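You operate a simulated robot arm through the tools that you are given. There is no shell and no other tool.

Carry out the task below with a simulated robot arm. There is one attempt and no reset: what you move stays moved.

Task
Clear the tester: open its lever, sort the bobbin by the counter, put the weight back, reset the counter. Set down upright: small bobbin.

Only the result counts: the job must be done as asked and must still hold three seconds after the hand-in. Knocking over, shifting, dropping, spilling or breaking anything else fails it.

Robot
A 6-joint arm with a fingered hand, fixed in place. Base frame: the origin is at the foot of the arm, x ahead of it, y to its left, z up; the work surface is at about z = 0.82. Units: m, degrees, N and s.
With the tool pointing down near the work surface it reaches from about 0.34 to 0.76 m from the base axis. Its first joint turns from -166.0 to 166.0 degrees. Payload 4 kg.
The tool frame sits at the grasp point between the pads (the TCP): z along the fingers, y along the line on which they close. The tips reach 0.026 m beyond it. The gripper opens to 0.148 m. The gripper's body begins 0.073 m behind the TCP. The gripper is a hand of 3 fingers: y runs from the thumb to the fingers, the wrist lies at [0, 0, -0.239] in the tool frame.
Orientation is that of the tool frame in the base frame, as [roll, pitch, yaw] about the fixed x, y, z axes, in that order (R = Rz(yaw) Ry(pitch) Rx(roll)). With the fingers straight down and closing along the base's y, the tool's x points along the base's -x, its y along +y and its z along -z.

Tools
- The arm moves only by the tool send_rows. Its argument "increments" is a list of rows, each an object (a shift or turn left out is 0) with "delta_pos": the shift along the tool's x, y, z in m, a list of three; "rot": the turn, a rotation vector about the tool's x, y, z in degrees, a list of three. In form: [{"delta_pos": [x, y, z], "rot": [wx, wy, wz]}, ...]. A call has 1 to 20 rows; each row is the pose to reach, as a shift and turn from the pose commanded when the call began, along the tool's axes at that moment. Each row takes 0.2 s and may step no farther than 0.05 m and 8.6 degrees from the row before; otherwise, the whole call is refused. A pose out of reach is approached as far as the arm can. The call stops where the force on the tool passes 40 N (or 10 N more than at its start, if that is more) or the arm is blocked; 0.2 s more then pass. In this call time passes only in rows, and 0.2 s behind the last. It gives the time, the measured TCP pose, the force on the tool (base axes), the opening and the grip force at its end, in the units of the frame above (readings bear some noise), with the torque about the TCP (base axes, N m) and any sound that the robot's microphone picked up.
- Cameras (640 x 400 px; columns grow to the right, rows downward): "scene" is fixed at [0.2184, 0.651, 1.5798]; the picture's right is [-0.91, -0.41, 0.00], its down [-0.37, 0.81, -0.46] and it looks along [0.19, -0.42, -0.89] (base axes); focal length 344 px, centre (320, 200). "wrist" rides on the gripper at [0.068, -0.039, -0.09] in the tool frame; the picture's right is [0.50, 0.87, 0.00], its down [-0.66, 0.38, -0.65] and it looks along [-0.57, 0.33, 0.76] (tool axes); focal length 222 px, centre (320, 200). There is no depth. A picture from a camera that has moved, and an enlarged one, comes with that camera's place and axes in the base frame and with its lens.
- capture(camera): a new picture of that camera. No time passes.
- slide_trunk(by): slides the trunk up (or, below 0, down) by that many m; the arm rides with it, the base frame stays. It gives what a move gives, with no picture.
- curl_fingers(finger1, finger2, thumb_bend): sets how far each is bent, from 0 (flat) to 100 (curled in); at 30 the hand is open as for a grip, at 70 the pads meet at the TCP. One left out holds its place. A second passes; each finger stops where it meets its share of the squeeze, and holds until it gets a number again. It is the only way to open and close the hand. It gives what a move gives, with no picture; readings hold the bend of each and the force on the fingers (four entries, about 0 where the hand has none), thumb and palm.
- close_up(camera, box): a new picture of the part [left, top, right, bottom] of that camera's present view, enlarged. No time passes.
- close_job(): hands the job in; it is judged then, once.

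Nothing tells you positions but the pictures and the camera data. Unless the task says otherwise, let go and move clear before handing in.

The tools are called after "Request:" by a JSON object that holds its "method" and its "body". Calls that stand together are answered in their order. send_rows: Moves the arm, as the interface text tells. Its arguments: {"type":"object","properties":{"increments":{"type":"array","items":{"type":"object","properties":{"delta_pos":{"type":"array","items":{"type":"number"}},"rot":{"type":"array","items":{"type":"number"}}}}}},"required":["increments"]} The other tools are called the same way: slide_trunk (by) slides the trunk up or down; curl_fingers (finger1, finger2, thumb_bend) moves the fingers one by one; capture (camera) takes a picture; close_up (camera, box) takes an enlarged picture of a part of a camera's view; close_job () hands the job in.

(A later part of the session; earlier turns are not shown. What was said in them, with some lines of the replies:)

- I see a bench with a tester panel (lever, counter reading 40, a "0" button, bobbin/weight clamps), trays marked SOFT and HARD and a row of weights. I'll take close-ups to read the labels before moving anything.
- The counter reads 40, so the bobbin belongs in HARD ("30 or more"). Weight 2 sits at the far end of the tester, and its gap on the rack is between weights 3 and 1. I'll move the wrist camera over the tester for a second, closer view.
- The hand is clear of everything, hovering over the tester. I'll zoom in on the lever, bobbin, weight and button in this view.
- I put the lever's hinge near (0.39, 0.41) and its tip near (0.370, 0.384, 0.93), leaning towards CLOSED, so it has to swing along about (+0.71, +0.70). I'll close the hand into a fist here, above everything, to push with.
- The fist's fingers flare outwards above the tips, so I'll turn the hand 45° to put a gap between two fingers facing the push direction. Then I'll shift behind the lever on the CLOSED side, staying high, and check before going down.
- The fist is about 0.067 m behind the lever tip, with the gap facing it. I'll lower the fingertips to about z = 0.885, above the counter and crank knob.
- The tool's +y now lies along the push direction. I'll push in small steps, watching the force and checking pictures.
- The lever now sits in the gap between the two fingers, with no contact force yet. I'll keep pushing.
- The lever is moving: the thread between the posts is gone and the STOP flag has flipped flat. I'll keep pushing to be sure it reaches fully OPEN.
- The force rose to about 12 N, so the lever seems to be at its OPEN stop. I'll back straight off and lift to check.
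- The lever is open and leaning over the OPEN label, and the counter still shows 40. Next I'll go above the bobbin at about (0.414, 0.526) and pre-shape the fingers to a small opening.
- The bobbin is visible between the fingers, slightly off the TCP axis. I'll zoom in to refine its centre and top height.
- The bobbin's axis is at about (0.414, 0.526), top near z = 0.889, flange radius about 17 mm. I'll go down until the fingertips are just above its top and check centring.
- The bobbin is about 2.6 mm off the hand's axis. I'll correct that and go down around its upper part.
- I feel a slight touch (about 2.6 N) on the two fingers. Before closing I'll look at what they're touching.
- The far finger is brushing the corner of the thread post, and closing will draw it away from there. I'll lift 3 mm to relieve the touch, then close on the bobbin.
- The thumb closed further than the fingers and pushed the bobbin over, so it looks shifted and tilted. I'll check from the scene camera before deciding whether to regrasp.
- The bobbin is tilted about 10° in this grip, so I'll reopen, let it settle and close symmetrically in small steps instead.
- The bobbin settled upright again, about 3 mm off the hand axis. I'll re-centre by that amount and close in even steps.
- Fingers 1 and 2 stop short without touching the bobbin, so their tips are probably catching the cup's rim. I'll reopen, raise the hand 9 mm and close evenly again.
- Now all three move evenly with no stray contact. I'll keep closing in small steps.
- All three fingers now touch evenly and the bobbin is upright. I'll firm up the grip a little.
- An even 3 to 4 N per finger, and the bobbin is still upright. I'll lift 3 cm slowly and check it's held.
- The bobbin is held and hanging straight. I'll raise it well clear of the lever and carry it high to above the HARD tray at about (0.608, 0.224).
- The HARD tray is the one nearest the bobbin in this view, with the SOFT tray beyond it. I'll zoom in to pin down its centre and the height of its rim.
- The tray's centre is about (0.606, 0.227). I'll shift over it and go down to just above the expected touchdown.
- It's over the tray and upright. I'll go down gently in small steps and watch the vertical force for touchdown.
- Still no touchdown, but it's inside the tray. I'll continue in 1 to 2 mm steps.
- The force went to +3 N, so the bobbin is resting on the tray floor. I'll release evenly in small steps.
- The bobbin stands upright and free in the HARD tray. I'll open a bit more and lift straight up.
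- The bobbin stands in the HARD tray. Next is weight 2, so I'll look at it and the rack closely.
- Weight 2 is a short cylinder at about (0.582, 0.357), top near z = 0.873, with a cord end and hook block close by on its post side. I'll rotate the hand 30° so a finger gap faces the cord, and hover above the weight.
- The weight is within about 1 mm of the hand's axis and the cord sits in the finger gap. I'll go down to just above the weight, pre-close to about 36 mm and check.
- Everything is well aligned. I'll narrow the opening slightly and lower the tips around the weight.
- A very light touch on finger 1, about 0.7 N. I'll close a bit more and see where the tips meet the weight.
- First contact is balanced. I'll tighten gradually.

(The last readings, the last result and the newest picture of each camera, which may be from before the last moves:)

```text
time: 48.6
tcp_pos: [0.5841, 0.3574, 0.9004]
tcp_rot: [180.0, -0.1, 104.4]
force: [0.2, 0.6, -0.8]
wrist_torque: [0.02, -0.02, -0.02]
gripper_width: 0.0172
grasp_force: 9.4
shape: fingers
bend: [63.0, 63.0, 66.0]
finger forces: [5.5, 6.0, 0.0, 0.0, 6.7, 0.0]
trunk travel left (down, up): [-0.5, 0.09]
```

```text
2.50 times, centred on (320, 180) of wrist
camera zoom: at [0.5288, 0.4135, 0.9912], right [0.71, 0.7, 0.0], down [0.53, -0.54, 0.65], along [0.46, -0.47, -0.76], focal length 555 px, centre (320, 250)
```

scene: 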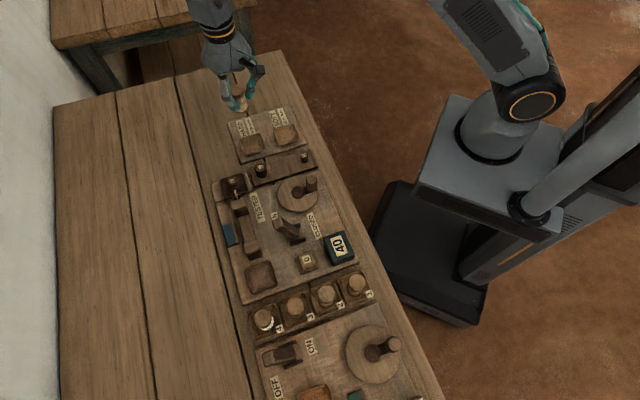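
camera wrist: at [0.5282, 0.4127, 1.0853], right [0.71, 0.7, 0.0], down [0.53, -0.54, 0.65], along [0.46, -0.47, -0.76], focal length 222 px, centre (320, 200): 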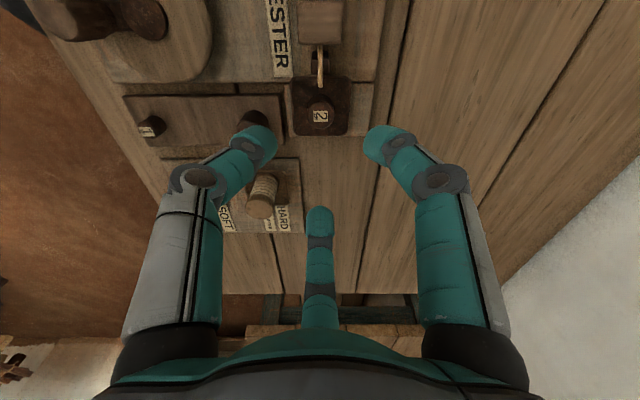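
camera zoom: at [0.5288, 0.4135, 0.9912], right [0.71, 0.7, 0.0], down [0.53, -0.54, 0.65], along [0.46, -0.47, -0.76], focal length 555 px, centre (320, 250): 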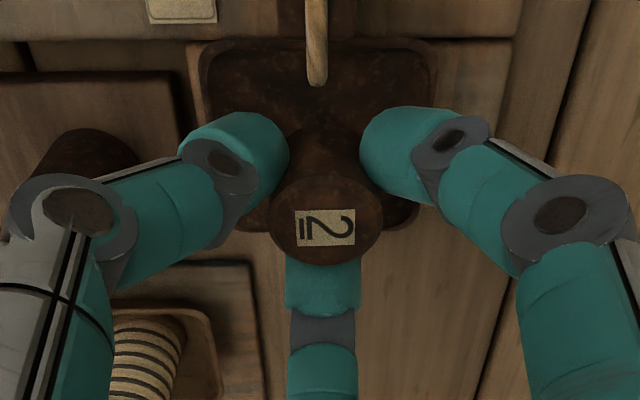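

Weight 2 is lifted and held upright. I'll raise it, carry it over the rack's empty middle slot at about (0.500, 0.253), and turn the hand 15° so no finger points at weight 3 or weight 1.

Request:
{"method": "send_rows", "body": {"increments": [{"delta_pos": [0, 0, -0.04]}, {"delta_pos": [0, 0, -0.08]}, {"delta_pos": [-0.015, -0.02, -0.08], "rot": [0, 0, -4]}, {"delta_pos": [-0.035, -0.047, -0.08], "rot": [0, 0, -8]}, {"delta_pos": [-0.055, -0.074, -0.08], "rot": [0, 0, -12]}, {"delta_pos": [-0.072, -0.096, -0.08], "rot": [0, 0, -15]}, {"delta_pos": [-0.0802, -0.1068, -0.08], "rot": [0, 0, -15]}, {"delta_pos": [-0.0802, -0.1068, -0.08], "rot": [0, 0, -15]}]}}

Request:
{"method": "capture", "body": {"camera": "wrist"}}

Request:
{"method": "close_up", "body": {"camera": "scene", "box": [235, 125, 335, 205]}}

```text
time: 50.4
tcp_pos: [0.4998, 0.2535, 0.9796]
tcp_rot: [-179.9, 0.1, 119.5]
force: [0.2, 0.1, -1.5]
wrist_torque: [-0.01, -0.01, 0.03]
gripper_width: 0.0166
grasp_force: 8.9
shape: fingers
bend: [63.0, 63.0, 66.0]
finger forces: [5.5, 6.2, 0.1, 0.0, 6.6, 0.0]
trunk travel left (down, up): [-0.5, 0.09]
```

```text
taken
camera wrist: at [0.4323, 0.2925, 1.0707], right [0.51, 0.86, 0.0], down [0.65, -0.38, 0.65], along [0.56, -0.33, -0.76], focal length 222 px, centre (320, 200)
```

wrist: 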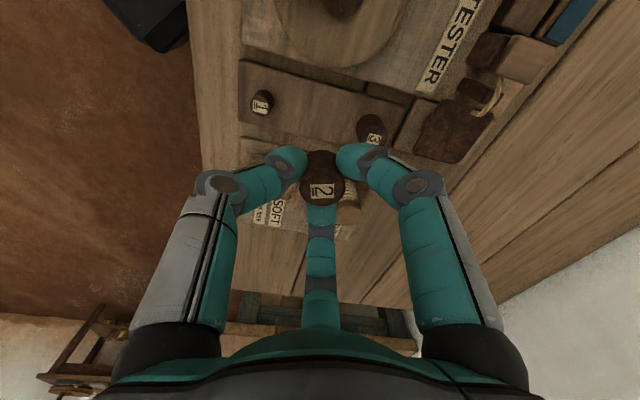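

```text
5.00 times, centred on (285, 165) of scene
camera zoom: at [0.2184, 0.651, 1.5798], right [-0.91, -0.41, 0.0], down [-0.37, 0.81, -0.46], along [0.19, -0.42, -0.89], focal length 1721 px, centre (495, 375)
```

zoom: 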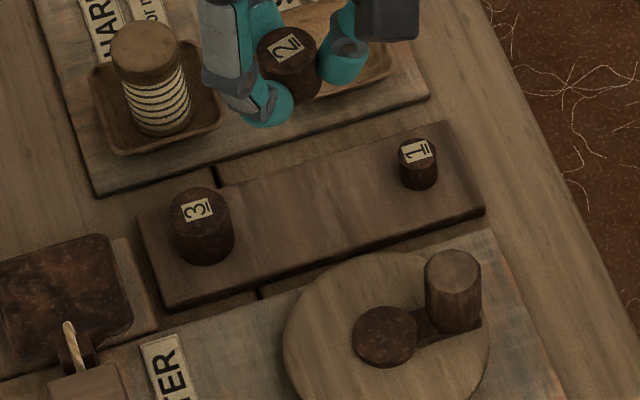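

Weight 2 is held upright, hovering near the rack. I'll zoom in on the rack to fix the slot position between weights 1 and 3.

Request:
{"method": "close_up", "body": {"camera": "wrist", "box": [225, 50, 425, 170]}}

```text
3.20 times, centred on (325, 110) of wrist
camera zoom: at [0.4323, 0.2925, 1.0707], right [0.51, 0.86, 0.0], down [0.65, -0.38, 0.65], along [0.56, -0.33, -0.76], focal length 711 px, centre (304, 488)
```

zoom: 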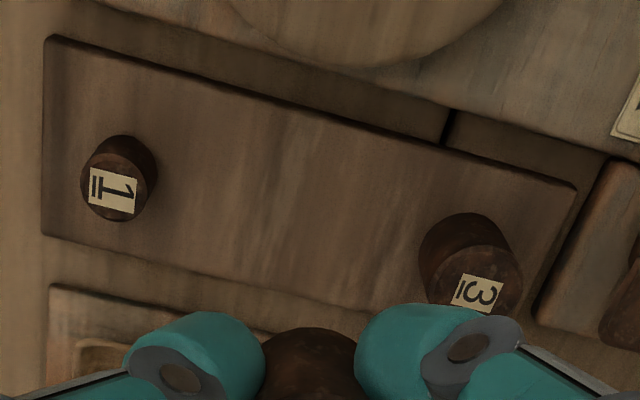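

The slot centre comes out near (0.501, 0.2515), within about 1.5 mm of the TCP. I'll correct that and go down, slowing near the board.

Request:
{"method": "send_rows", "body": {"increments": [{"delta_pos": [-0.0015, 0.0006, 0.02]}, {"delta_pos": [-0.0015, 0.0006, 0.045]}, {"delta_pos": [-0.0015, 0.0006, 0.065]}, {"delta_pos": [-0.0015, 0.0006, 0.078]}, {"delta_pos": [-0.0015, 0.0006, 0.078]}]}}

Request:
{"method": "capture", "body": {"camera": "wrist"}}

Request:
{"method": "close_up", "body": {"camera": "wrist", "box": [220, 80, 420, 220]}}

Request:
{"method": "close_up", "body": {"camera": "scene", "box": [245, 135, 325, 195]}}

```text
time: 51.6
tcp_pos: [0.5016, 0.2521, 0.9021]
tcp_rot: [-180.0, 0.0, 119.5]
force: [0.8, 0.7, -1.3]
wrist_torque: [-0.02, 0.01, 0.01]
gripper_width: 0.0169
grasp_force: 8.6
shape: fingers
bend: [63.0, 63.0, 66.0]
finger forces: [5.6, 6.3, 0.0, 0.0, 6.5, 0.0]
trunk travel left (down, up): [-0.5, 0.09]
```

```text
taken
camera wrist: at [0.4345, 0.2921, 0.9933], right [0.51, 0.86, 0.0], down [0.65, -0.38, 0.65], along [0.56, -0.33, -0.76], focal length 222 px, centre (320, 200)
```

wrist: 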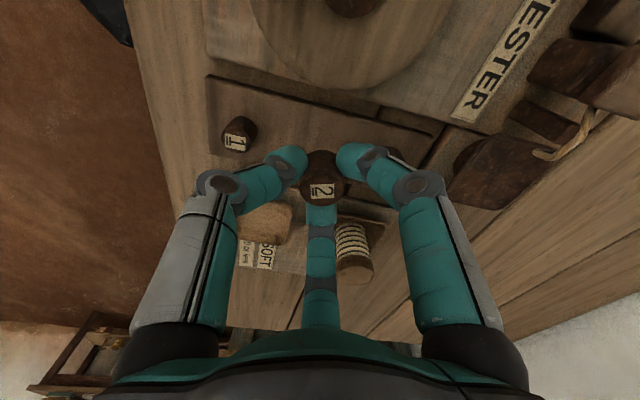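

```text
2.86 times, centred on (320, 150) of wrist
camera zoom: at [0.4345, 0.2921, 0.9933], right [0.51, 0.86, 0.0], down [0.65, -0.38, 0.65], along [0.56, -0.33, -0.76], focal length 635 px, centre (320, 343)
```

zoom: 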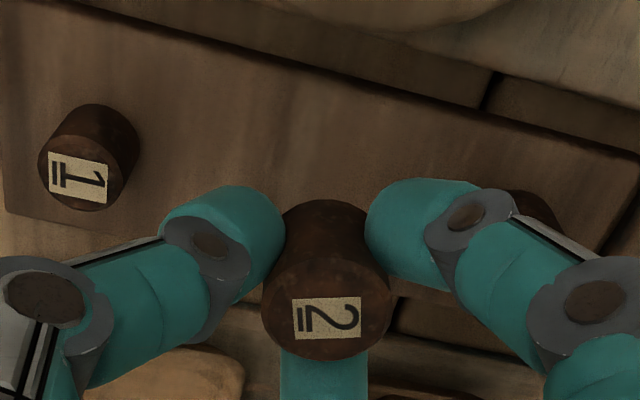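

```text
6.67 times, centred on (285, 165) of scene
camera zoom: at [0.2184, 0.651, 1.5798], right [-0.91, -0.41, 0.0], down [-0.37, 0.81, -0.46], along [0.19, -0.42, -0.89], focal length 2295 px, centre (553, 433)
```

zoom: 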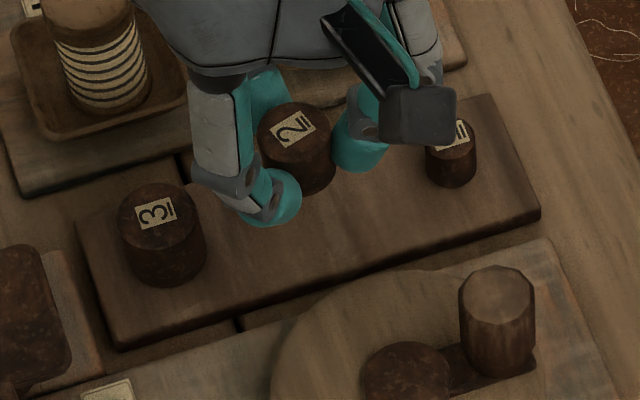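

Weight 2 hangs upright just above the board. I'll lower further and then compare the three bases in a single scene picture.

Request:
{"method": "send_rows", "body": {"increments": [{"delta_pos": [0, 0, 0.006]}, {"delta_pos": [0, 0, 0.012]}, {"delta_pos": [0, 0, 0.016]}, {"delta_pos": [0, 0, 0.016]}]}}

Request:
{"method": "close_up", "body": {"camera": "scene", "box": [245, 135, 325, 195]}}

Request:
{"method": "close_up", "body": {"camera": "wrist", "box": [200, 80, 440, 240]}}

```text
time: 52.6
tcp_pos: [0.5017, 0.2535, 0.8865]
tcp_rot: [179.9, 0.0, 119.5]
force: [-0.7, 0.4, -1.2]
wrist_torque: [0.03, -0.01, 0.01]
gripper_width: 0.0167
grasp_force: 9.0
shape: fingers
bend: [63.0, 63.0, 66.0]
finger forces: [5.5, 6.2, 0.1, 0.0, 6.6, 0.0]
trunk travel left (down, up): [-0.5, 0.09]
```

```text
6.67 times, centred on (285, 165) of scene
camera zoom: at [0.2184, 0.651, 1.5798], right [-0.91, -0.41, 0.0], down [-0.37, 0.81, -0.46], along [0.19, -0.42, -0.89], focal length 2295 px, centre (553, 433)
```

zoom: 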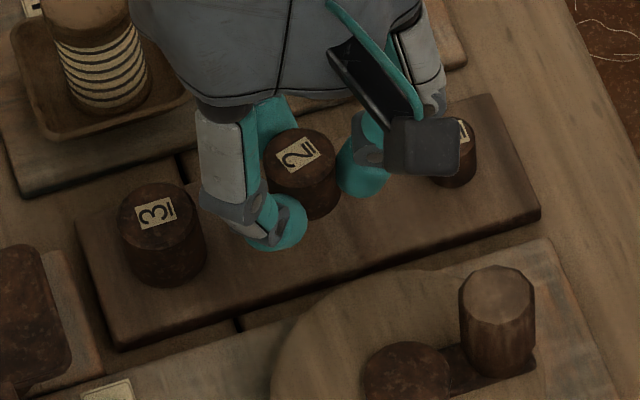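

```text
2.50 times, centred on (320, 160) of wrist
camera zoom: at [0.4339, 0.2922, 0.9775], right [0.51, 0.86, 0.0], down [0.65, -0.38, 0.65], along [0.56, -0.33, -0.76], focal length 555 px, centre (320, 300)
```

zoom: 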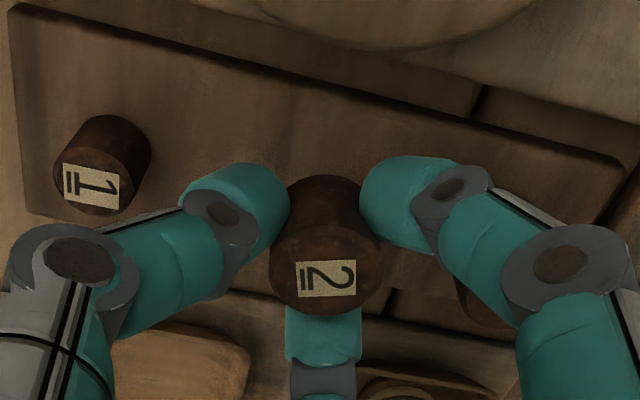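

Weight 2's base lines up midway between weights 1 and 3 to within a couple of mm. I'll lower gently to touchdown.

Request:
{"method": "send_rows", "body": {"increments": [{"delta_pos": [0, 0, 0.0015]}, {"delta_pos": [0, 0, 0.003]}, {"delta_pos": [0, 0, 0.0045]}]}}

Request:
{"method": "send_rows", "body": {"increments": [{"delta_pos": [0, 0, 0.001]}, {"delta_pos": [0, 0, 0.002]}]}}

```text
time: 53.4
tcp_pos: [0.5001, 0.2528, 0.8815]
tcp_rot: [180.0, 0.0, 119.5]
force: [0.5, 0.3, -1.0]
wrist_torque: [-0.04, -0.03, 0.0]
gripper_width: 0.017
grasp_force: 8.8
shape: fingers
bend: [63.0, 63.0, 66.0]
finger forces: [5.5, 6.2, 0.0, 0.1, 6.6, 0.1]
trunk travel left (down, up): [-0.5, 0.09]
```

```text
time: 54.0
tcp_pos: [0.4999, 0.2522, 0.8787]
tcp_rot: [180.0, 0.0, 119.4]
force: [-0.4, -0.1, -1.4]
wrist_torque: [0.0, -0.01, 0.04]
gripper_width: 0.0168
grasp_force: 8.9
shape: fingers
bend: [63.0, 63.0, 66.0]
finger forces: [5.5, 6.2, 0.0, 0.1, 6.5, 0.0]
trunk travel left (down, up): [-0.5, 0.09]
```

Request:
{"method": "send_rows", "body": {"increments": [{"delta_pos": [0, 0, 0.001]}, {"delta_pos": [0, 0, 0.002]}]}}

Request:
{"method": "send_rows", "body": {"increments": [{"delta_pos": [0, 0, 0.001]}, {"delta_pos": [0, 0, 0.0015]}]}}

Request:
{"method": "close_up", "body": {"camera": "scene", "box": [245, 135, 325, 195]}}

```text
time: 54.6
tcp_pos: [0.5011, 0.2521, 0.8771]
tcp_rot: [-179.9, 0.0, 119.5]
force: [0.2, -0.8, -1.0]
wrist_torque: [0.0, -0.01, 0.0]
gripper_width: 0.0168
grasp_force: 9.4
shape: fingers
bend: [63.0, 63.0, 66.0]
finger forces: [5.5, 6.2, 0.1, 0.0, 6.5, 0.0]
trunk travel left (down, up): [-0.5, 0.09]
```

```text
time: 55.2
tcp_pos: [0.4999, 0.2525, 0.8757]
tcp_rot: [179.9, 0.0, 119.5]
force: [0.4, -0.3, -1.0]
wrist_torque: [-0.01, 0.0, 0.0]
gripper_width: 0.0166
grasp_force: 9.4
shape: fingers
bend: [63.0, 63.0, 66.0]
finger forces: [5.5, 6.2, 0.1, 0.0, 6.5, 0.1]
trunk travel left (down, up): [-0.5, 0.09]
```

```text
6.67 times, centred on (285, 165) of scene
camera zoom: at [0.2184, 0.651, 1.5798], right [-0.91, -0.41, 0.0], down [-0.37, 0.81, -0.46], along [0.19, -0.42, -0.89], focal length 2295 px, centre (553, 433)
```

zoom: 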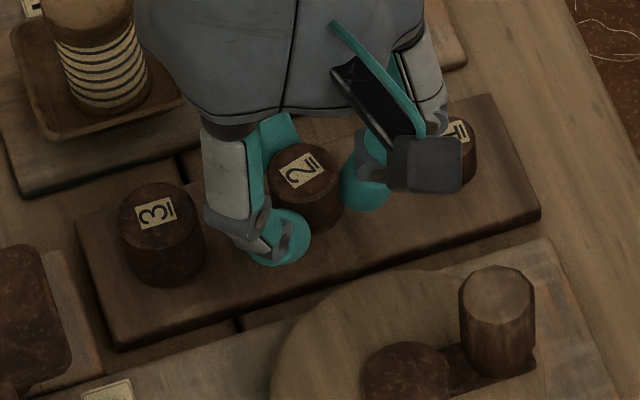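

Still hanging. By the picture it has about 2 to 3 mm left, so I'll continue in 1 mm steps.

Request:
{"method": "send_rows", "body": {"increments": [{"delta_pos": [0, 0, 0.001]}, {"delta_pos": [0, 0, 0.0015]}]}}

Request:
{"method": "send_rows", "body": {"increments": [{"delta_pos": [0, 0, 0.0007]}, {"delta_pos": [0, 0, 0.0014]}]}}

```text
time: 55.8
tcp_pos: [0.5003, 0.2531, 0.8742]
tcp_rot: [179.9, 0.0, 119.5]
force: [-0.3, 0.6, 0.2]
wrist_torque: [-0.04, -0.01, -0.02]
gripper_width: 0.0166
grasp_force: 8.8
shape: fingers
bend: [63.0, 63.0, 66.0]
finger forces: [5.5, 6.3, 0.1, 0.1, 6.5, 0.0]
trunk travel left (down, up): [-0.5, 0.09]
```

```text
time: 56.4
tcp_pos: [0.5002, 0.2528, 0.8725]
tcp_rot: [-179.9, -0.1, 119.6]
force: [-0.7, -1.0, -2.0]
wrist_torque: [0.0, 0.0, 0.02]
gripper_width: 0.0166
grasp_force: 9.4
shape: fingers
bend: [63.0, 63.0, 66.0]
finger forces: [5.4, 6.2, 0.1, 0.0, 6.5, 0.0]
trunk travel left (down, up): [-0.5, 0.09]
```

Request:
{"method": "send_rows", "body": {"increments": [{"delta_pos": [0, 0, 0.0007]}, {"delta_pos": [0, 0, 0.0014]}]}}

Request:
{"method": "close_up", "body": {"camera": "scene", "box": [255, 140, 315, 185]}}

Request:
{"method": "close_up", "body": {"camera": "wrist", "box": [220, 100, 420, 240]}}

```text
time: 57.0
tcp_pos: [0.5009, 0.2524, 0.8726]
tcp_rot: [179.9, 0.0, 119.5]
force: [0.6, -0.3, -1.4]
wrist_torque: [-0.02, 0.0, -0.03]
gripper_width: 0.0164
grasp_force: 9.1
shape: fingers
bend: [63.0, 63.0, 66.0]
finger forces: [5.5, 6.3, 0.1, 0.0, 6.4, 0.0]
trunk travel left (down, up): [-0.5, 0.09]
```

```text
8.89 times, centred on (285, 162) of scene
camera zoom: at [0.2184, 0.651, 1.5798], right [-0.91, -0.41, 0.0], down [-0.37, 0.81, -0.46], along [0.19, -0.42, -0.89], focal length 3060 px, centre (631, 533)
```

zoom: 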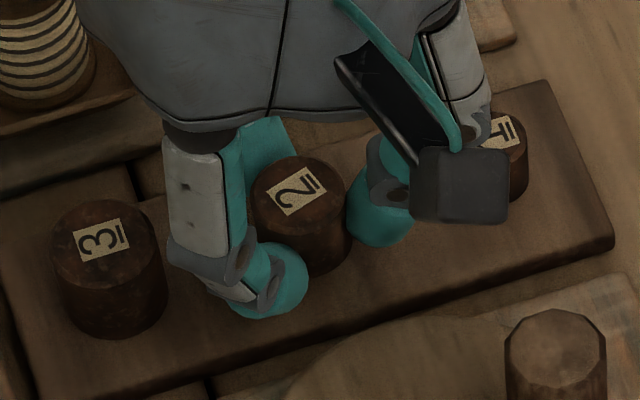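

```text
2.86 times, centred on (320, 170) of wrist
camera zoom: at [0.4337, 0.2923, 0.9632], right [0.51, 0.86, 0.0], down [0.65, -0.38, 0.65], along [0.56, -0.33, -0.76], focal length 635 px, centre (320, 286)
```

zoom: 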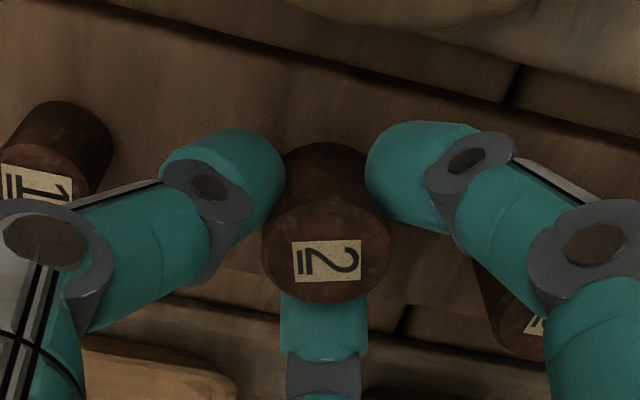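

Request:
{"method": "send_rows", "body": {"increments": [{"delta_pos": [0, 0, 0.001]}, {"delta_pos": [0, 0, 0.0015]}]}}

Request:
{"method": "send_rows", "body": {"increments": [{"delta_pos": [0, 0, 0.0007]}, {"delta_pos": [0, 0, 0.0014]}]}}

```text
time: 57.6
tcp_pos: [0.4997, 0.2531, 0.8705]
tcp_rot: [-180.0, 0.0, 119.6]
force: [-0.4, 0.2, -1.3]
wrist_torque: [-0.02, 0.0, 0.01]
gripper_width: 0.0169
grasp_force: 9.2
shape: fingers
bend: [63.0, 63.0, 66.0]
finger forces: [5.4, 6.2, 0.0, 0.0, 6.5, 0.1]
trunk travel left (down, up): [-0.5, 0.09]
```

```text
time: 58.2
tcp_pos: [0.5015, 0.2525, 0.8686]
tcp_rot: [-180.0, 0.0, 119.5]
force: [0.5, 0.3, -1.3]
wrist_torque: [0.02, 0.02, 0.0]
gripper_width: 0.0168
grasp_force: 9.2
shape: fingers
bend: [63.0, 63.0, 66.0]
finger forces: [5.4, 6.3, 0.0, 0.0, 6.5, 0.0]
trunk travel left (down, up): [-0.5, 0.09]
```

Request:
{"method": "close_up", "body": {"camera": "scene", "box": [245, 135, 325, 195]}}

Request:
{"method": "capture", "body": {"camera": "wrist"}}

```text
6.67 times, centred on (285, 165) of scene
camera zoom: at [0.2184, 0.651, 1.5798], right [-0.91, -0.41, 0.0], down [-0.37, 0.81, -0.46], along [0.19, -0.42, -0.89], focal length 2295 px, centre (553, 433)
```

zoom: 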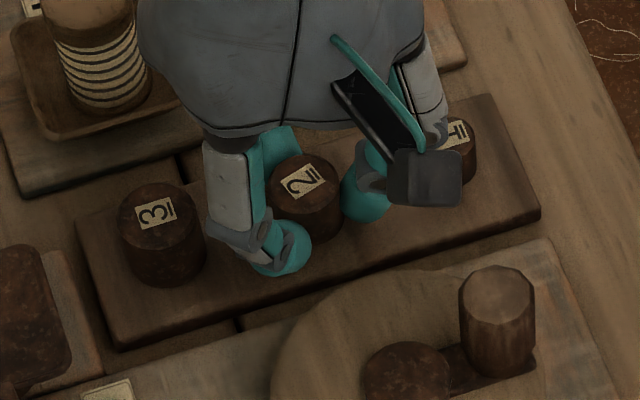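

```text
taken
camera wrist: at [0.4339, 0.2924, 0.9602], right [0.51, 0.86, 0.0], down [0.65, -0.38, 0.65], along [0.56, -0.33, -0.76], focal length 222 px, centre (320, 200)
```

wrist: 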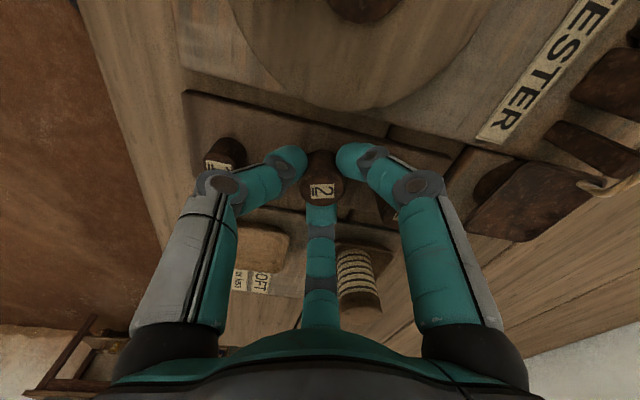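

Re-triangulating, the board top is at about z = 0.834 and the slot centre is about 3 mm to one side. Weight 2 is still just off the board, so I'll shift it across and then touch down.

Request:
{"method": "send_rows", "body": {"increments": [{"delta_pos": [-0.0027, 0.0014, -0.001]}, {"delta_pos": [-0.0027, 0.0014, 0.0]}]}}

Request:
{"method": "send_rows", "body": {"increments": [{"delta_pos": [0, 0, 0.0007]}, {"delta_pos": [0, 0, 0.0014]}]}}

```text
time: 58.8
tcp_pos: [0.5038, 0.2515, 0.8686]
tcp_rot: [180.0, 0.1, 119.5]
force: [0.4, -0.1, -0.8]
wrist_torque: [-0.03, 0.03, 0.03]
gripper_width: 0.0166
grasp_force: 8.8
shape: fingers
bend: [63.0, 63.0, 66.0]
finger forces: [5.6, 6.1, 0.1, 0.0, 6.5, 0.0]
trunk travel left (down, up): [-0.5, 0.09]
```

```text
time: 59.4
tcp_pos: [0.5029, 0.2509, 0.8673]
tcp_rot: [-180.0, 0.0, 119.5]
force: [-0.2, -0.6, -1.6]
wrist_torque: [-0.03, -0.01, -0.01]
gripper_width: 0.0167
grasp_force: 8.6
shape: fingers
bend: [63.0, 63.0, 66.0]
finger forces: [5.6, 6.2, 0.0, 0.0, 6.5, 0.1]
trunk travel left (down, up): [-0.5, 0.09]
```

Request:
{"method": "send_rows", "body": {"increments": [{"delta_pos": [0, 0, 0.0007]}, {"delta_pos": [0, 0, 0.0014]}]}}

Request:
{"method": "send_rows", "body": {"increments": [{"delta_pos": [0, 0, 0.0007]}, {"delta_pos": [0, 0, 0.0014]}]}}

Request:
{"method": "close_up", "body": {"camera": "wrist", "box": [220, 100, 420, 240]}}

```text
time: 60.0
tcp_pos: [0.504, 0.2502, 0.865]
tcp_rot: [-180.0, 0.0, 119.5]
force: [-0.4, -0.1, -0.5]
wrist_torque: [-0.01, 0.02, 0.01]
gripper_width: 0.0167
grasp_force: 8.8
shape: fingers
bend: [63.0, 63.0, 66.0]
finger forces: [5.4, 6.2, 0.0, 0.0, 6.5, 0.0]
trunk travel left (down, up): [-0.5, 0.09]
```

```text
time: 60.6
tcp_pos: [0.5027, 0.2504, 0.8642]
tcp_rot: [180.0, -0.1, 119.5]
force: [-1.0, -0.8, -0.1]
wrist_torque: [0.01, 0.02, -0.01]
gripper_width: 0.0168
grasp_force: 9.5
shape: fingers
bend: [63.0, 63.0, 66.0]
finger forces: [5.4, 6.2, 0.0, 0.0, 6.9, 0.0]
trunk travel left (down, up): [-0.5, 0.09]
```

```text
2.86 times, centred on (320, 170) of wrist
camera zoom: at [0.4364, 0.2906, 0.9558], right [0.51, 0.86, 0.0], down [0.65, -0.38, 0.65], along [0.56, -0.33, -0.76], focal length 635 px, centre (320, 286)
```

zoom: 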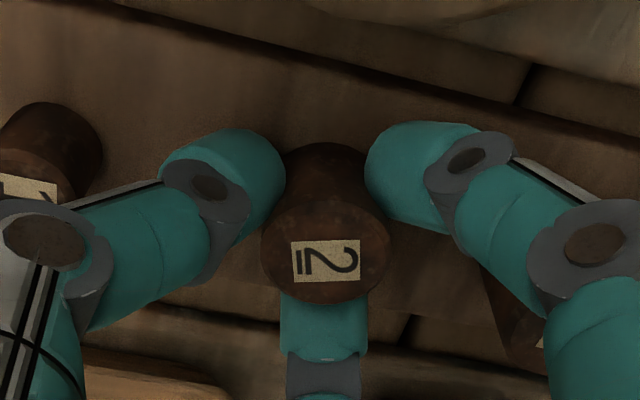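

Request:
{"method": "send_rows", "body": {"increments": [{"delta_pos": [0, 0, 0.0006]}, {"delta_pos": [0, 0, 0.001]}]}}

Request:
{"method": "close_up", "body": {"camera": "scene", "box": [245, 135, 325, 195]}}

```text
time: 61.2
tcp_pos: [0.5028, 0.2507, 0.8634]
tcp_rot: [-179.9, 0.0, 119.4]
force: [1.1, 0.3, 3.6]
wrist_torque: [-0.01, 0.01, 0.01]
gripper_width: 0.0166
grasp_force: 9.3
shape: fingers
bend: [63.0, 63.0, 66.0]
finger forces: [5.8, 6.4, 0.1, 0.0, 7.0, 0.0]
trunk travel left (down, up): [-0.5, 0.09]
```

```text
6.67 times, centred on (285, 165) of scene
camera zoom: at [0.2184, 0.651, 1.5798], right [-0.91, -0.41, 0.0], down [-0.37, 0.81, -0.46], along [0.19, -0.42, -0.89], focal length 2295 px, centre (553, 433)
```

zoom: 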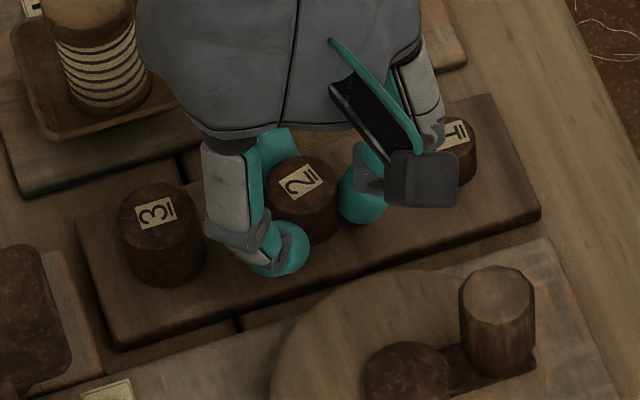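

The force went to about +3.6 N, so weight 2 is on the board. I'll release evenly in small steps.

Request:
{"method": "curl_fingers", "body": {"finger1": 65, "finger2": 65, "thumb_bend": 66}}

Request:
{"method": "curl_fingers", "body": {"finger1": 61, "finger2": 61, "thumb_bend": 61}}

Request:
{"method": "curl_fingers", "body": {"finger1": 58, "finger2": 58, "thumb_bend": 58}}

Request:
{"method": "close_up", "body": {"camera": "wrist", "box": [200, 90, 440, 240]}}

Request:
{"method": "close_up", "body": {"camera": "scene", "box": [245, 135, 325, 195]}}

```text
time: 62.2
tcp_pos: [0.504, 0.2511, 0.8644]
tcp_rot: [-180.0, -0.1, 119.5]
force: [0.8, 0.4, 4.5]
wrist_torque: [0.05, -0.04, 0.03]
gripper_width: 0.0177
grasp_force: 4.2
shape: fingers
bend: [63.0, 63.0, 65.0]
finger forces: [2.4, 3.0, 0.0, 0.1, 2.7, 0.0]
trunk travel left (down, up): [-0.5, 0.09]
```

```text
time: 63.2
tcp_pos: [0.5035, 0.2501, 0.8637]
tcp_rot: [-180.0, 0.0, 119.5]
force: [-0.2, -0.9, 0.0]
wrist_torque: [0.01, -0.02, 0.02]
gripper_width: 0.0259
grasp_force: 0.0
shape: fingers
bend: [61.0, 61.0, 61.0]
finger forces: [0.1, 0.0, 0.0, 0.0, 0.0, 0.0]
trunk travel left (down, up): [-0.5, 0.09]
```

```text
time: 64.2
tcp_pos: [0.5035, 0.2502, 0.8644]
tcp_rot: [180.0, 0.1, 119.5]
force: [1.0, 0.4, 0.3]
wrist_torque: [0.03, -0.02, 0.03]
gripper_width: 0.0387
grasp_force: 0.0
shape: fingers
bend: [57.0, 57.0, 57.0]
finger forces: [0.0, 0.0, 0.0, 0.0, 0.0, 0.0]
trunk travel left (down, up): [-0.5, 0.09]
```

```text
2.67 times, centred on (320, 165) of wrist
camera zoom: at [0.4363, 0.2905, 0.955], right [0.51, 0.86, 0.0], down [0.65, -0.38, 0.65], along [0.56, -0.33, -0.76], focal length 592 px, centre (320, 293)
```

zoom: 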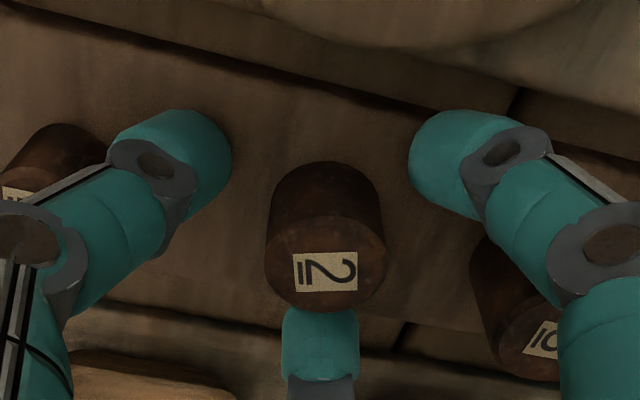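

```text
6.67 times, centred on (285, 165) of scene
camera zoom: at [0.2184, 0.651, 1.5798], right [-0.91, -0.41, 0.0], down [-0.37, 0.81, -0.46], along [0.19, -0.42, -0.89], focal length 2295 px, centre (553, 433)
```

zoom: 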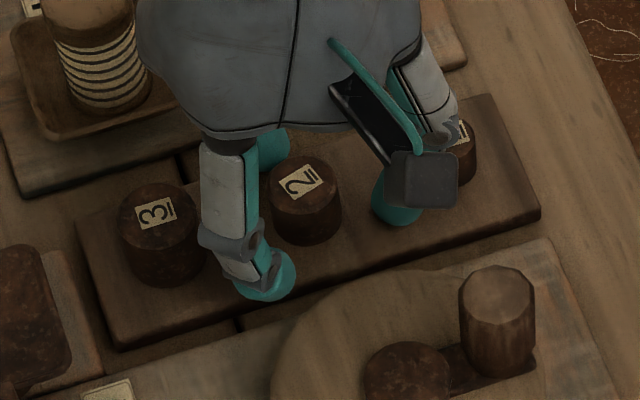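

Weight 2 stands on its own on the rack between 3 and 1. I'll lift straight up and check.

Request:
{"method": "send_rows", "body": {"increments": [{"delta_pos": [0, 0, -0.01]}, {"delta_pos": [0, 0, -0.025]}, {"delta_pos": [0, 0, -0.05]}, {"delta_pos": [0, 0, -0.09]}, {"delta_pos": [0, 0, -0.14]}, {"delta_pos": [0, 0, -0.16]}, {"delta_pos": [0, 0, -0.16]}]}}

Request:
{"method": "capture", "body": {"camera": "wrist"}}

Request:
{"method": "close_up", "body": {"camera": "scene", "box": [210, 120, 330, 210]}}

```text
time: 65.8
tcp_pos: [0.5024, 0.2509, 1.0254]
tcp_rot: [180.0, 0.0, 119.6]
force: [0.1, 0.6, 0.7]
wrist_torque: [0.02, 0.0, -0.04]
gripper_width: 0.0387
grasp_force: 0.1
shape: fingers
bend: [57.0, 57.0, 57.0]
finger forces: [0.0, 0.1, 0.1, 0.1, 0.0, 0.1]
trunk travel left (down, up): [-0.5, 0.09]
```

```text
taken
camera wrist: at [0.4363, 0.2905, 1.1159], right [0.51, 0.86, 0.0], down [0.65, -0.38, 0.65], along [0.56, -0.33, -0.76], focal length 222 px, centre (320, 200)
```

wrist: 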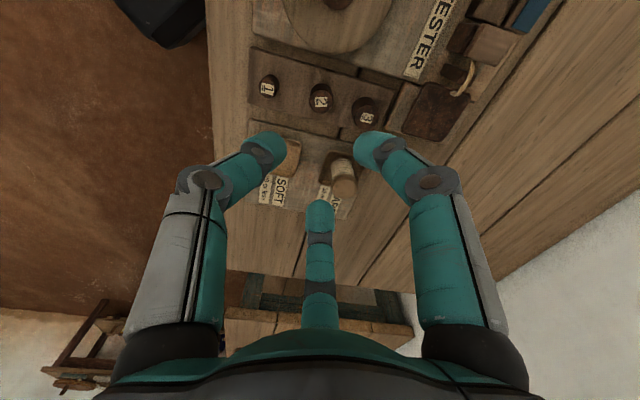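

```text
4.44 times, centred on (270, 165) of scene
camera zoom: at [0.2184, 0.651, 1.5798], right [-0.91, -0.41, 0.0], down [-0.37, 0.81, -0.46], along [0.19, -0.42, -0.89], focal length 1530 px, centre (542, 356)
```

zoom: 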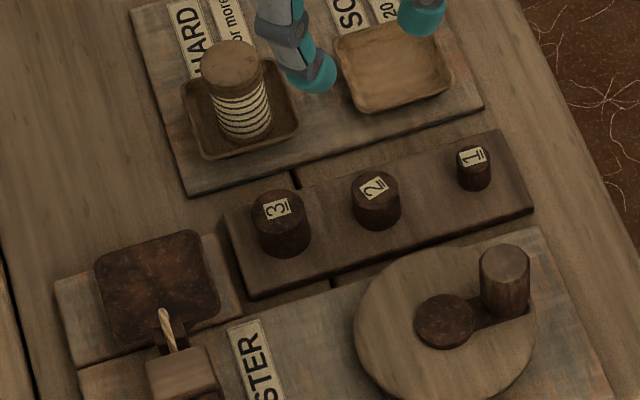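

Let me zoom in to check that weight 2 lines up with the other two.

Request:
{"method": "close_up", "body": {"camera": "scene", "box": [255, 145, 325, 195]}}

Request:
{"method": "close_up", "body": {"camera": "wrist", "box": [240, 40, 400, 150]}}

```text
8.00 times, centred on (290, 170) of scene
camera zoom: at [0.2184, 0.651, 1.5798], right [-0.91, -0.41, 0.0], down [-0.37, 0.81, -0.46], along [0.19, -0.42, -0.89], focal length 2754 px, centre (560, 440)
```

zoom: 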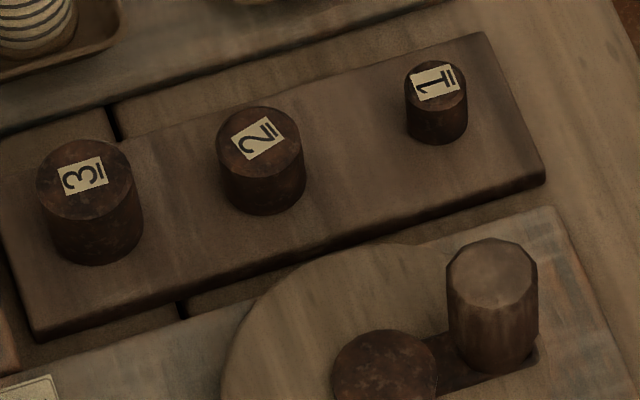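

```text
3.64 times, centred on (320, 95) of wrist
camera zoom: at [0.4363, 0.2905, 1.1159], right [0.51, 0.86, 0.0], down [0.65, -0.38, 0.65], along [0.56, -0.33, -0.76], focal length 808 px, centre (320, 582)
```

zoom: 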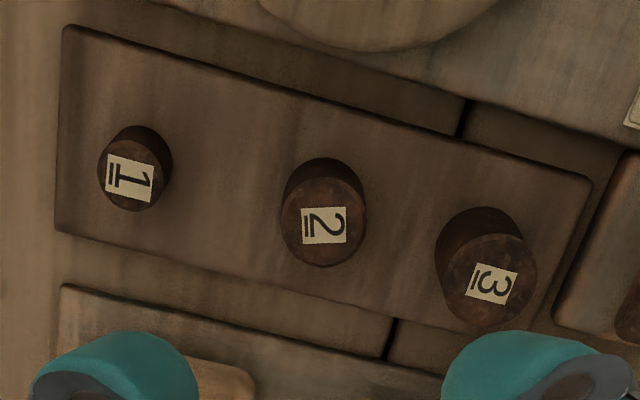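

Weight 2 sits at the middle of the rack, level with its neighbours. Last comes the counter reset: I'll make a fist, turn back to the original yaw so no finger points at the lever or counter box, and hover over the "0" button at about (0.341, 0.453).

Request:
{"method": "curl_fingers", "body": {"finger1": 69, "finger2": 69, "thumb_bend": 69}}

Request:
{"method": "send_rows", "body": {"increments": [{"delta_pos": [0.0319, -0.0051, 0], "rot": [0, 0, -7.56]}, {"delta_pos": [0.0638, -0.0102, 0], "rot": [0, 0, -15.12]}, {"delta_pos": [0.0957, -0.0154, 0], "rot": [0, 0, -22.68]}, {"delta_pos": [0.1277, -0.0205, 0], "rot": [0, 0, -30.24]}, {"delta_pos": [0.1596, -0.0256, 0], "rot": [0, 0, -37.8]}, {"delta_pos": [0.1915, -0.0307, 0], "rot": [0, 0, -45.36]}, {"delta_pos": [0.2234, -0.0359, 0], "rot": [0, 0, -52.92]}, {"delta_pos": [0.2554, -0.041, 0], "rot": [0, 0, -60.5]}, {"delta_pos": [0.2554, -0.041, 0], "rot": [0, 0, -60.5]}]}}

Request:
{"method": "capture", "body": {"camera": "wrist"}}

Request:
{"method": "close_up", "body": {"camera": "wrist", "box": [230, 50, 410, 180]}}

Request:
{"method": "close_up", "body": {"camera": "scene", "box": [270, 220, 370, 300]}}

```text
time: 66.8
tcp_pos: [0.5019, 0.2494, 1.0232]
tcp_rot: [-180.0, 0.0, 119.4]
force: [1.0, -0.3, 0.9]
wrist_torque: [-0.02, 0.02, 0.0]
gripper_width: 0.0025
grasp_force: 0.1
shape: fingers
bend: [69.0, 69.0, 69.0]
finger forces: [0.1, 0.1, 0.0, 0.0, 0.0, 0.0]
trunk travel left (down, up): [-0.5, 0.09]
```

```text
time: 68.8
tcp_pos: [0.3418, 0.4547, 1.0235]
tcp_rot: [-179.9, 0.0, -180.0]
force: [-0.4, 0.6, -0.3]
wrist_torque: [-0.02, -0.02, 0.02]
gripper_width: 0.0024
grasp_force: 0.0
shape: fingers
bend: [69.0, 69.0, 69.0]
finger forces: [0.0, 0.1, 0.1, 0.1, 0.1, 0.0]
trunk travel left (down, up): [-0.5, 0.09]
```

```text
taken
camera wrist: at [0.275, 0.4151, 1.1147], right [-0.5, 0.87, 0.0], down [0.65, 0.38, 0.65], along [0.57, 0.33, -0.76], focal length 222 px, centre (320, 200)
```

wrist: 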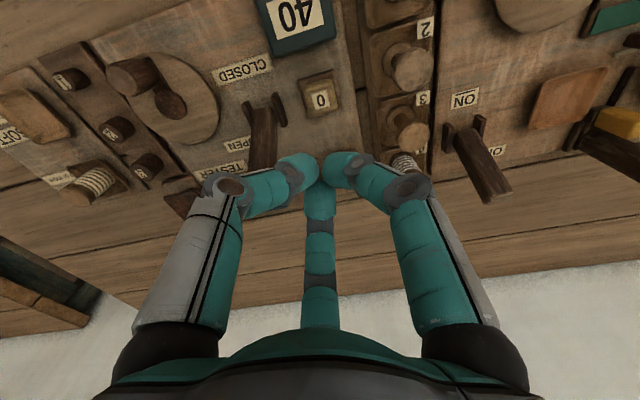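

```text
3.08 times, centred on (320, 115) of wrist
camera zoom: at [0.275, 0.4151, 1.1147], right [-0.5, 0.87, 0.0], down [0.65, 0.38, 0.65], along [0.57, 0.33, -0.76], focal length 684 px, centre (320, 462)
```

zoom: 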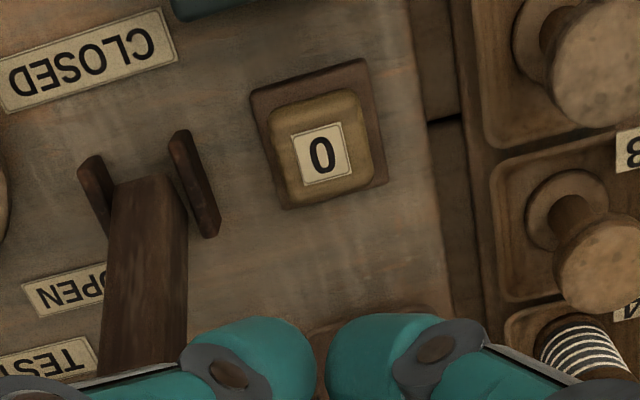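

```text
5.00 times, centred on (320, 260) of scene
camera zoom: at [0.2184, 0.651, 1.5798], right [-0.91, -0.41, 0.0], down [-0.37, 0.81, -0.46], along [0.19, -0.42, -0.89], focal length 1721 px, centre (320, -100)
```

zoom: 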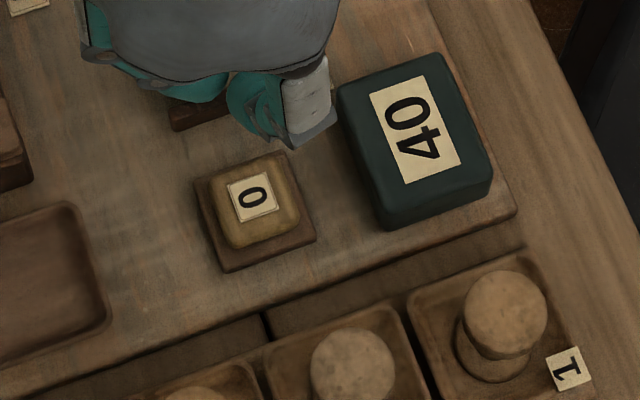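

The "0" button's top is at about (0.339, 0.453, 0.856). I'll correct by 4 mm and go down to just above it.

Request:
{"method": "send_rows", "body": {"increments": [{"delta_pos": [0.004, -0.001, 0.0]}, {"delta_pos": [0.004, -0.001, 0.04]}, {"delta_pos": [0.004, -0.001, 0.08]}, {"delta_pos": [0.004, -0.001, 0.11]}, {"delta_pos": [0.004, -0.001, 0.128]}, {"delta_pos": [0.004, -0.001, 0.128]}]}}

Request:
{"method": "close_up", "body": {"camera": "wrist", "box": [220, 70, 420, 230]}}

Request:
{"method": "close_up", "body": {"camera": "scene", "box": [260, 210, 360, 290]}}

```text
time: 70.2
tcp_pos: [0.3377, 0.4526, 0.8958]
tcp_rot: [-180.0, 0.0, -180.0]
force: [0.8, -0.4, 0.8]
wrist_torque: [0.03, 0.01, 0.0]
gripper_width: 0.0023
grasp_force: 0.0
shape: fingers
bend: [69.0, 69.0, 69.0]
finger forces: [0.0, 0.0, 0.1, 0.0, 0.0, 0.0]
trunk travel left (down, up): [-0.5, 0.09]
```

```text
2.50 times, centred on (320, 150) of wrist
camera zoom: at [0.2702, 0.4136, 0.9864], right [-0.5, 0.87, 0.0], down [0.66, 0.38, 0.65], along [0.57, 0.33, -0.76], focal length 555 px, centre (320, 325)
```

zoom: 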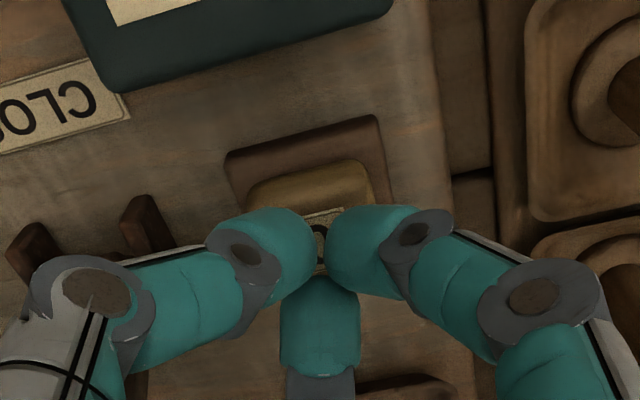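

```text
5.00 times, centred on (310, 250) of scene
camera zoom: at [0.2184, 0.651, 1.5798], right [-0.91, -0.41, 0.0], down [-0.37, 0.81, -0.46], along [0.19, -0.42, -0.89], focal length 1721 px, centre (370, -50)
```

zoom: 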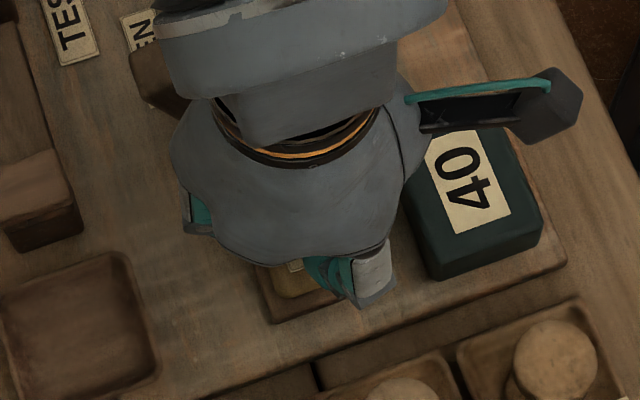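

The fist is centred over the button. I'll press down in small steps and watch the counter.

Request:
{"method": "send_rows", "body": {"increments": [{"delta_pos": [0, 0, 0.005]}, {"delta_pos": [0, 0, 0.01]}, {"delta_pos": [0, 0, 0.014]}, {"delta_pos": [0, 0, 0.016]}]}}

Request:
{"method": "close_up", "body": {"camera": "scene", "box": [270, 210, 370, 290]}}

Request:
{"method": "close_up", "body": {"camera": "wrist", "box": [180, 20, 420, 220]}}

```text
time: 71.2
tcp_pos: [0.3359, 0.4525, 0.8796]
tcp_rot: [180.0, 0.0, -180.0]
force: [0.0, 0.8, 1.7]
wrist_torque: [0.02, 0.01, -0.01]
gripper_width: 0.002
grasp_force: 1.5
shape: fingers
bend: [69.0, 69.0, 69.0]
finger forces: [0.9, 0.7, 0.0, 0.0, 0.4, 0.0]
trunk travel left (down, up): [-0.5, 0.09]
```

```text
5.00 times, centred on (320, 250) of scene
camera zoom: at [0.2184, 0.651, 1.5798], right [-0.91, -0.41, 0.0], down [-0.37, 0.81, -0.46], along [0.19, -0.42, -0.89], focal length 1721 px, centre (320, -50)
```

zoom: 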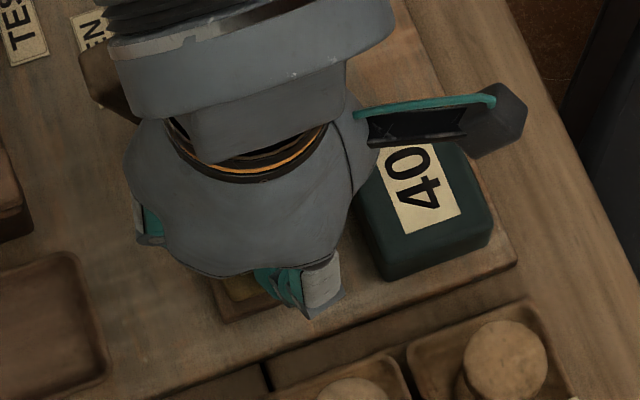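

```text
2.00 times, centred on (300, 120) of wrist
camera zoom: at [0.2707, 0.4134, 0.9712], right [-0.5, 0.87, 0.0], down [0.66, 0.38, 0.65], along [0.57, 0.33, -0.76], focal length 444 px, centre (360, 360)
```

zoom: 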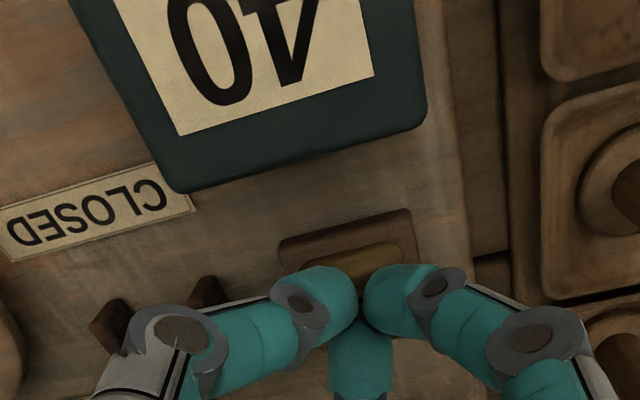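

Contact has begun at about 2 N, and the counter still shows 40. I'll press a few mm further.

Request:
{"method": "send_rows", "body": {"increments": [{"delta_pos": [0, 0, 0.0015]}, {"delta_pos": [0, 0, 0.003]}, {"delta_pos": [0, 0, 0.0045]}]}}

Request:
{"method": "close_up", "body": {"camera": "scene", "box": [270, 210, 370, 290]}}

```text
time: 72.0
tcp_pos: [0.338, 0.4522, 0.876]
tcp_rot: [179.9, 0.0, -180.0]
force: [-0.5, -0.6, 7.2]
wrist_torque: [-0.02, -0.03, -0.03]
gripper_width: 0.0018
grasp_force: 4.1
shape: fingers
bend: [69.0, 69.0, 69.0]
finger forces: [2.0, 2.2, 0.0, 0.0, 3.2, 0.0]
trunk travel left (down, up): [-0.5, 0.09]
heard: click
```

```text
5.00 times, centred on (320, 250) of scene
camera zoom: at [0.2184, 0.651, 1.5798], right [-0.91, -0.41, 0.0], down [-0.37, 0.81, -0.46], along [0.19, -0.42, -0.89], focal length 1721 px, centre (320, -50)
```

zoom: 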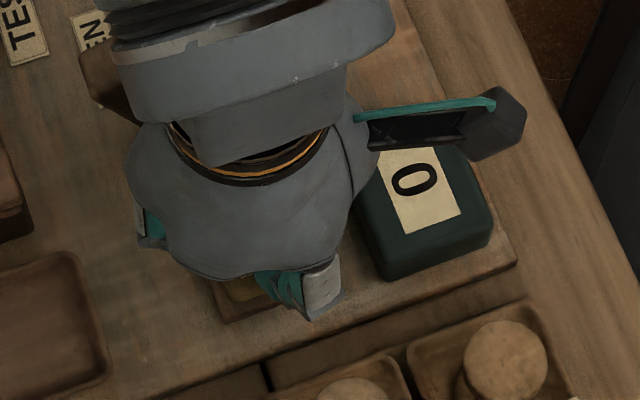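

A click, and the counter now shows 0. I'll lift straight up and clear, then check everything before handing in.

Request:
{"method": "send_rows", "body": {"increments": [{"delta_pos": [0, 0, -0.01]}, {"delta_pos": [0, 0, -0.04]}, {"delta_pos": [0, 0, -0.08]}, {"delta_pos": [0, 0, -0.12]}, {"delta_pos": [0, 0, -0.16]}, {"delta_pos": [0, 0, -0.2]}, {"delta_pos": [0.02, -0.04, -0.2]}, {"delta_pos": [0.03, -0.08, -0.2]}, {"delta_pos": [0.04, -0.12, -0.2]}, {"delta_pos": [0.04, -0.16, -0.2]}, {"delta_pos": [0.04, -0.16, -0.2]}]}}

Request:
{"method": "capture", "body": {"camera": "scene"}}

Request:
{"method": "close_up", "body": {"camera": "scene", "box": [210, 100, 370, 200]}}

Request:
{"method": "close_up", "body": {"camera": "scene", "box": [210, 170, 370, 290]}}

Request:
{"method": "close_up", "body": {"camera": "scene", "box": [230, 260, 410, 400]}}

```text
time: 74.4
tcp_pos: [0.2991, 0.2908, 1.0753]
tcp_rot: [-180.0, 0.0, 180.0]
force: [-1.1, 0.2, 0.5]
wrist_torque: [-0.02, 0.05, -0.01]
gripper_width: 0.0019
grasp_force: 0.0
shape: fingers
bend: [69.0, 69.0, 69.0]
finger forces: [0.0, 0.0, 0.0, 0.0, 0.0, 0.0]
trunk travel left (down, up): [-0.5, 0.09]
```

```text
taken
```

scene: 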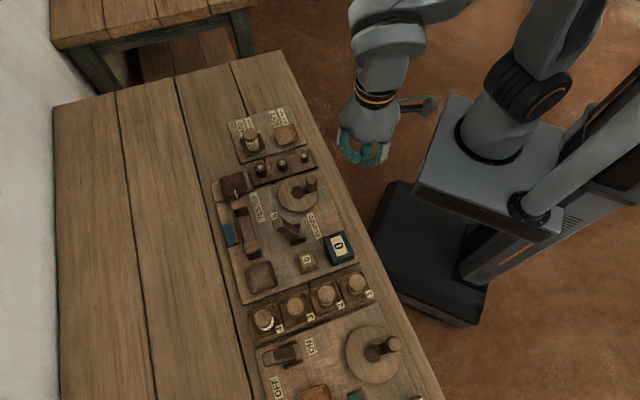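

```text
4.00 times, centred on (290, 150) of scene
camera zoom: at [0.2184, 0.651, 1.5798], right [-0.91, -0.41, 0.0], down [-0.37, 0.81, -0.46], along [0.19, -0.42, -0.89], focal length 1377 px, centre (440, 400)
```

zoom: 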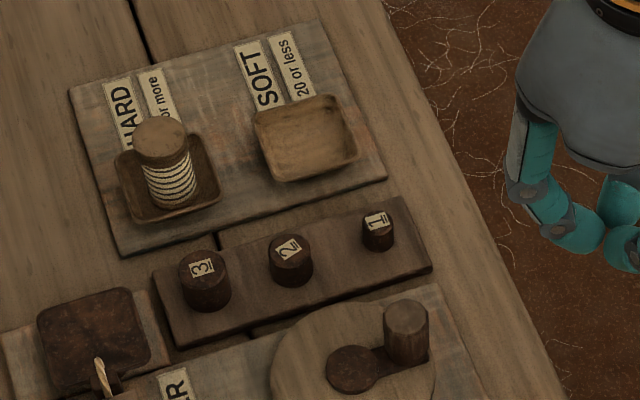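

```text
3.33 times, centred on (290, 230) of scene
camera zoom: at [0.2184, 0.651, 1.5798], right [-0.91, -0.41, 0.0], down [-0.37, 0.81, -0.46], along [0.19, -0.42, -0.89], focal length 1148 px, centre (420, 100)
```

zoom: 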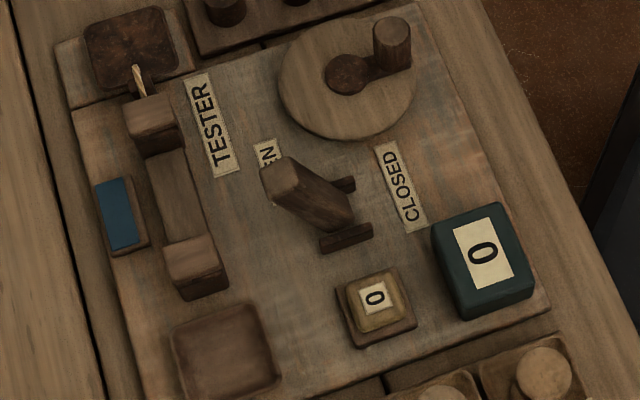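

```text
2.86 times, centred on (320, 330) of scene
camera zoom: at [0.2184, 0.651, 1.5798], right [-0.91, -0.41, 0.0], down [-0.37, 0.81, -0.46], along [0.19, -0.42, -0.89], focal length 984 px, centre (320, -171)
```

zoom: 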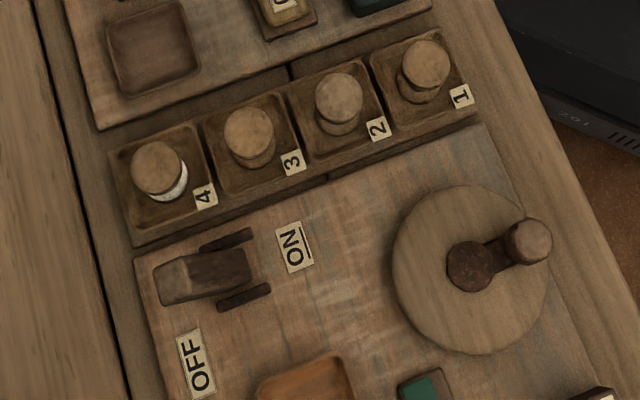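

The lever is open, the counter reads 0, the small bobbin stands upright in HARD and weight 2 is back on the rack between 3 and 1. Nothing else has moved and the arm is clear, so I'm handing in.

Request:
{"method": "close_job", "body": {}}

```text
The job is handed in.
```

The tester is cleared and the job is handed in; no verdict came back. The last pictures before hand-in showed:

- **Lever:** open, leaning over the OPEN label.
- **Bobbin:** the counter read 40, so the small bobbin went into the HARD tray ("30 or more"). It stands upright.
- **Weight:** weight 2 is back on the rack between 3 and 1. It stands upright, about 3 to 4 mm off the line between them by my estimate.
- **Counter:** the "0" button clicked when pressed and the counter now reads 0.

My first grip on the bobbin tilted it about 10° in its cup. I let it settle upright and regrasped before moving it. One finger may also have brushed a thread post lightly. Nothing else looked shifted, and the hand was empty and clear at hand-in.
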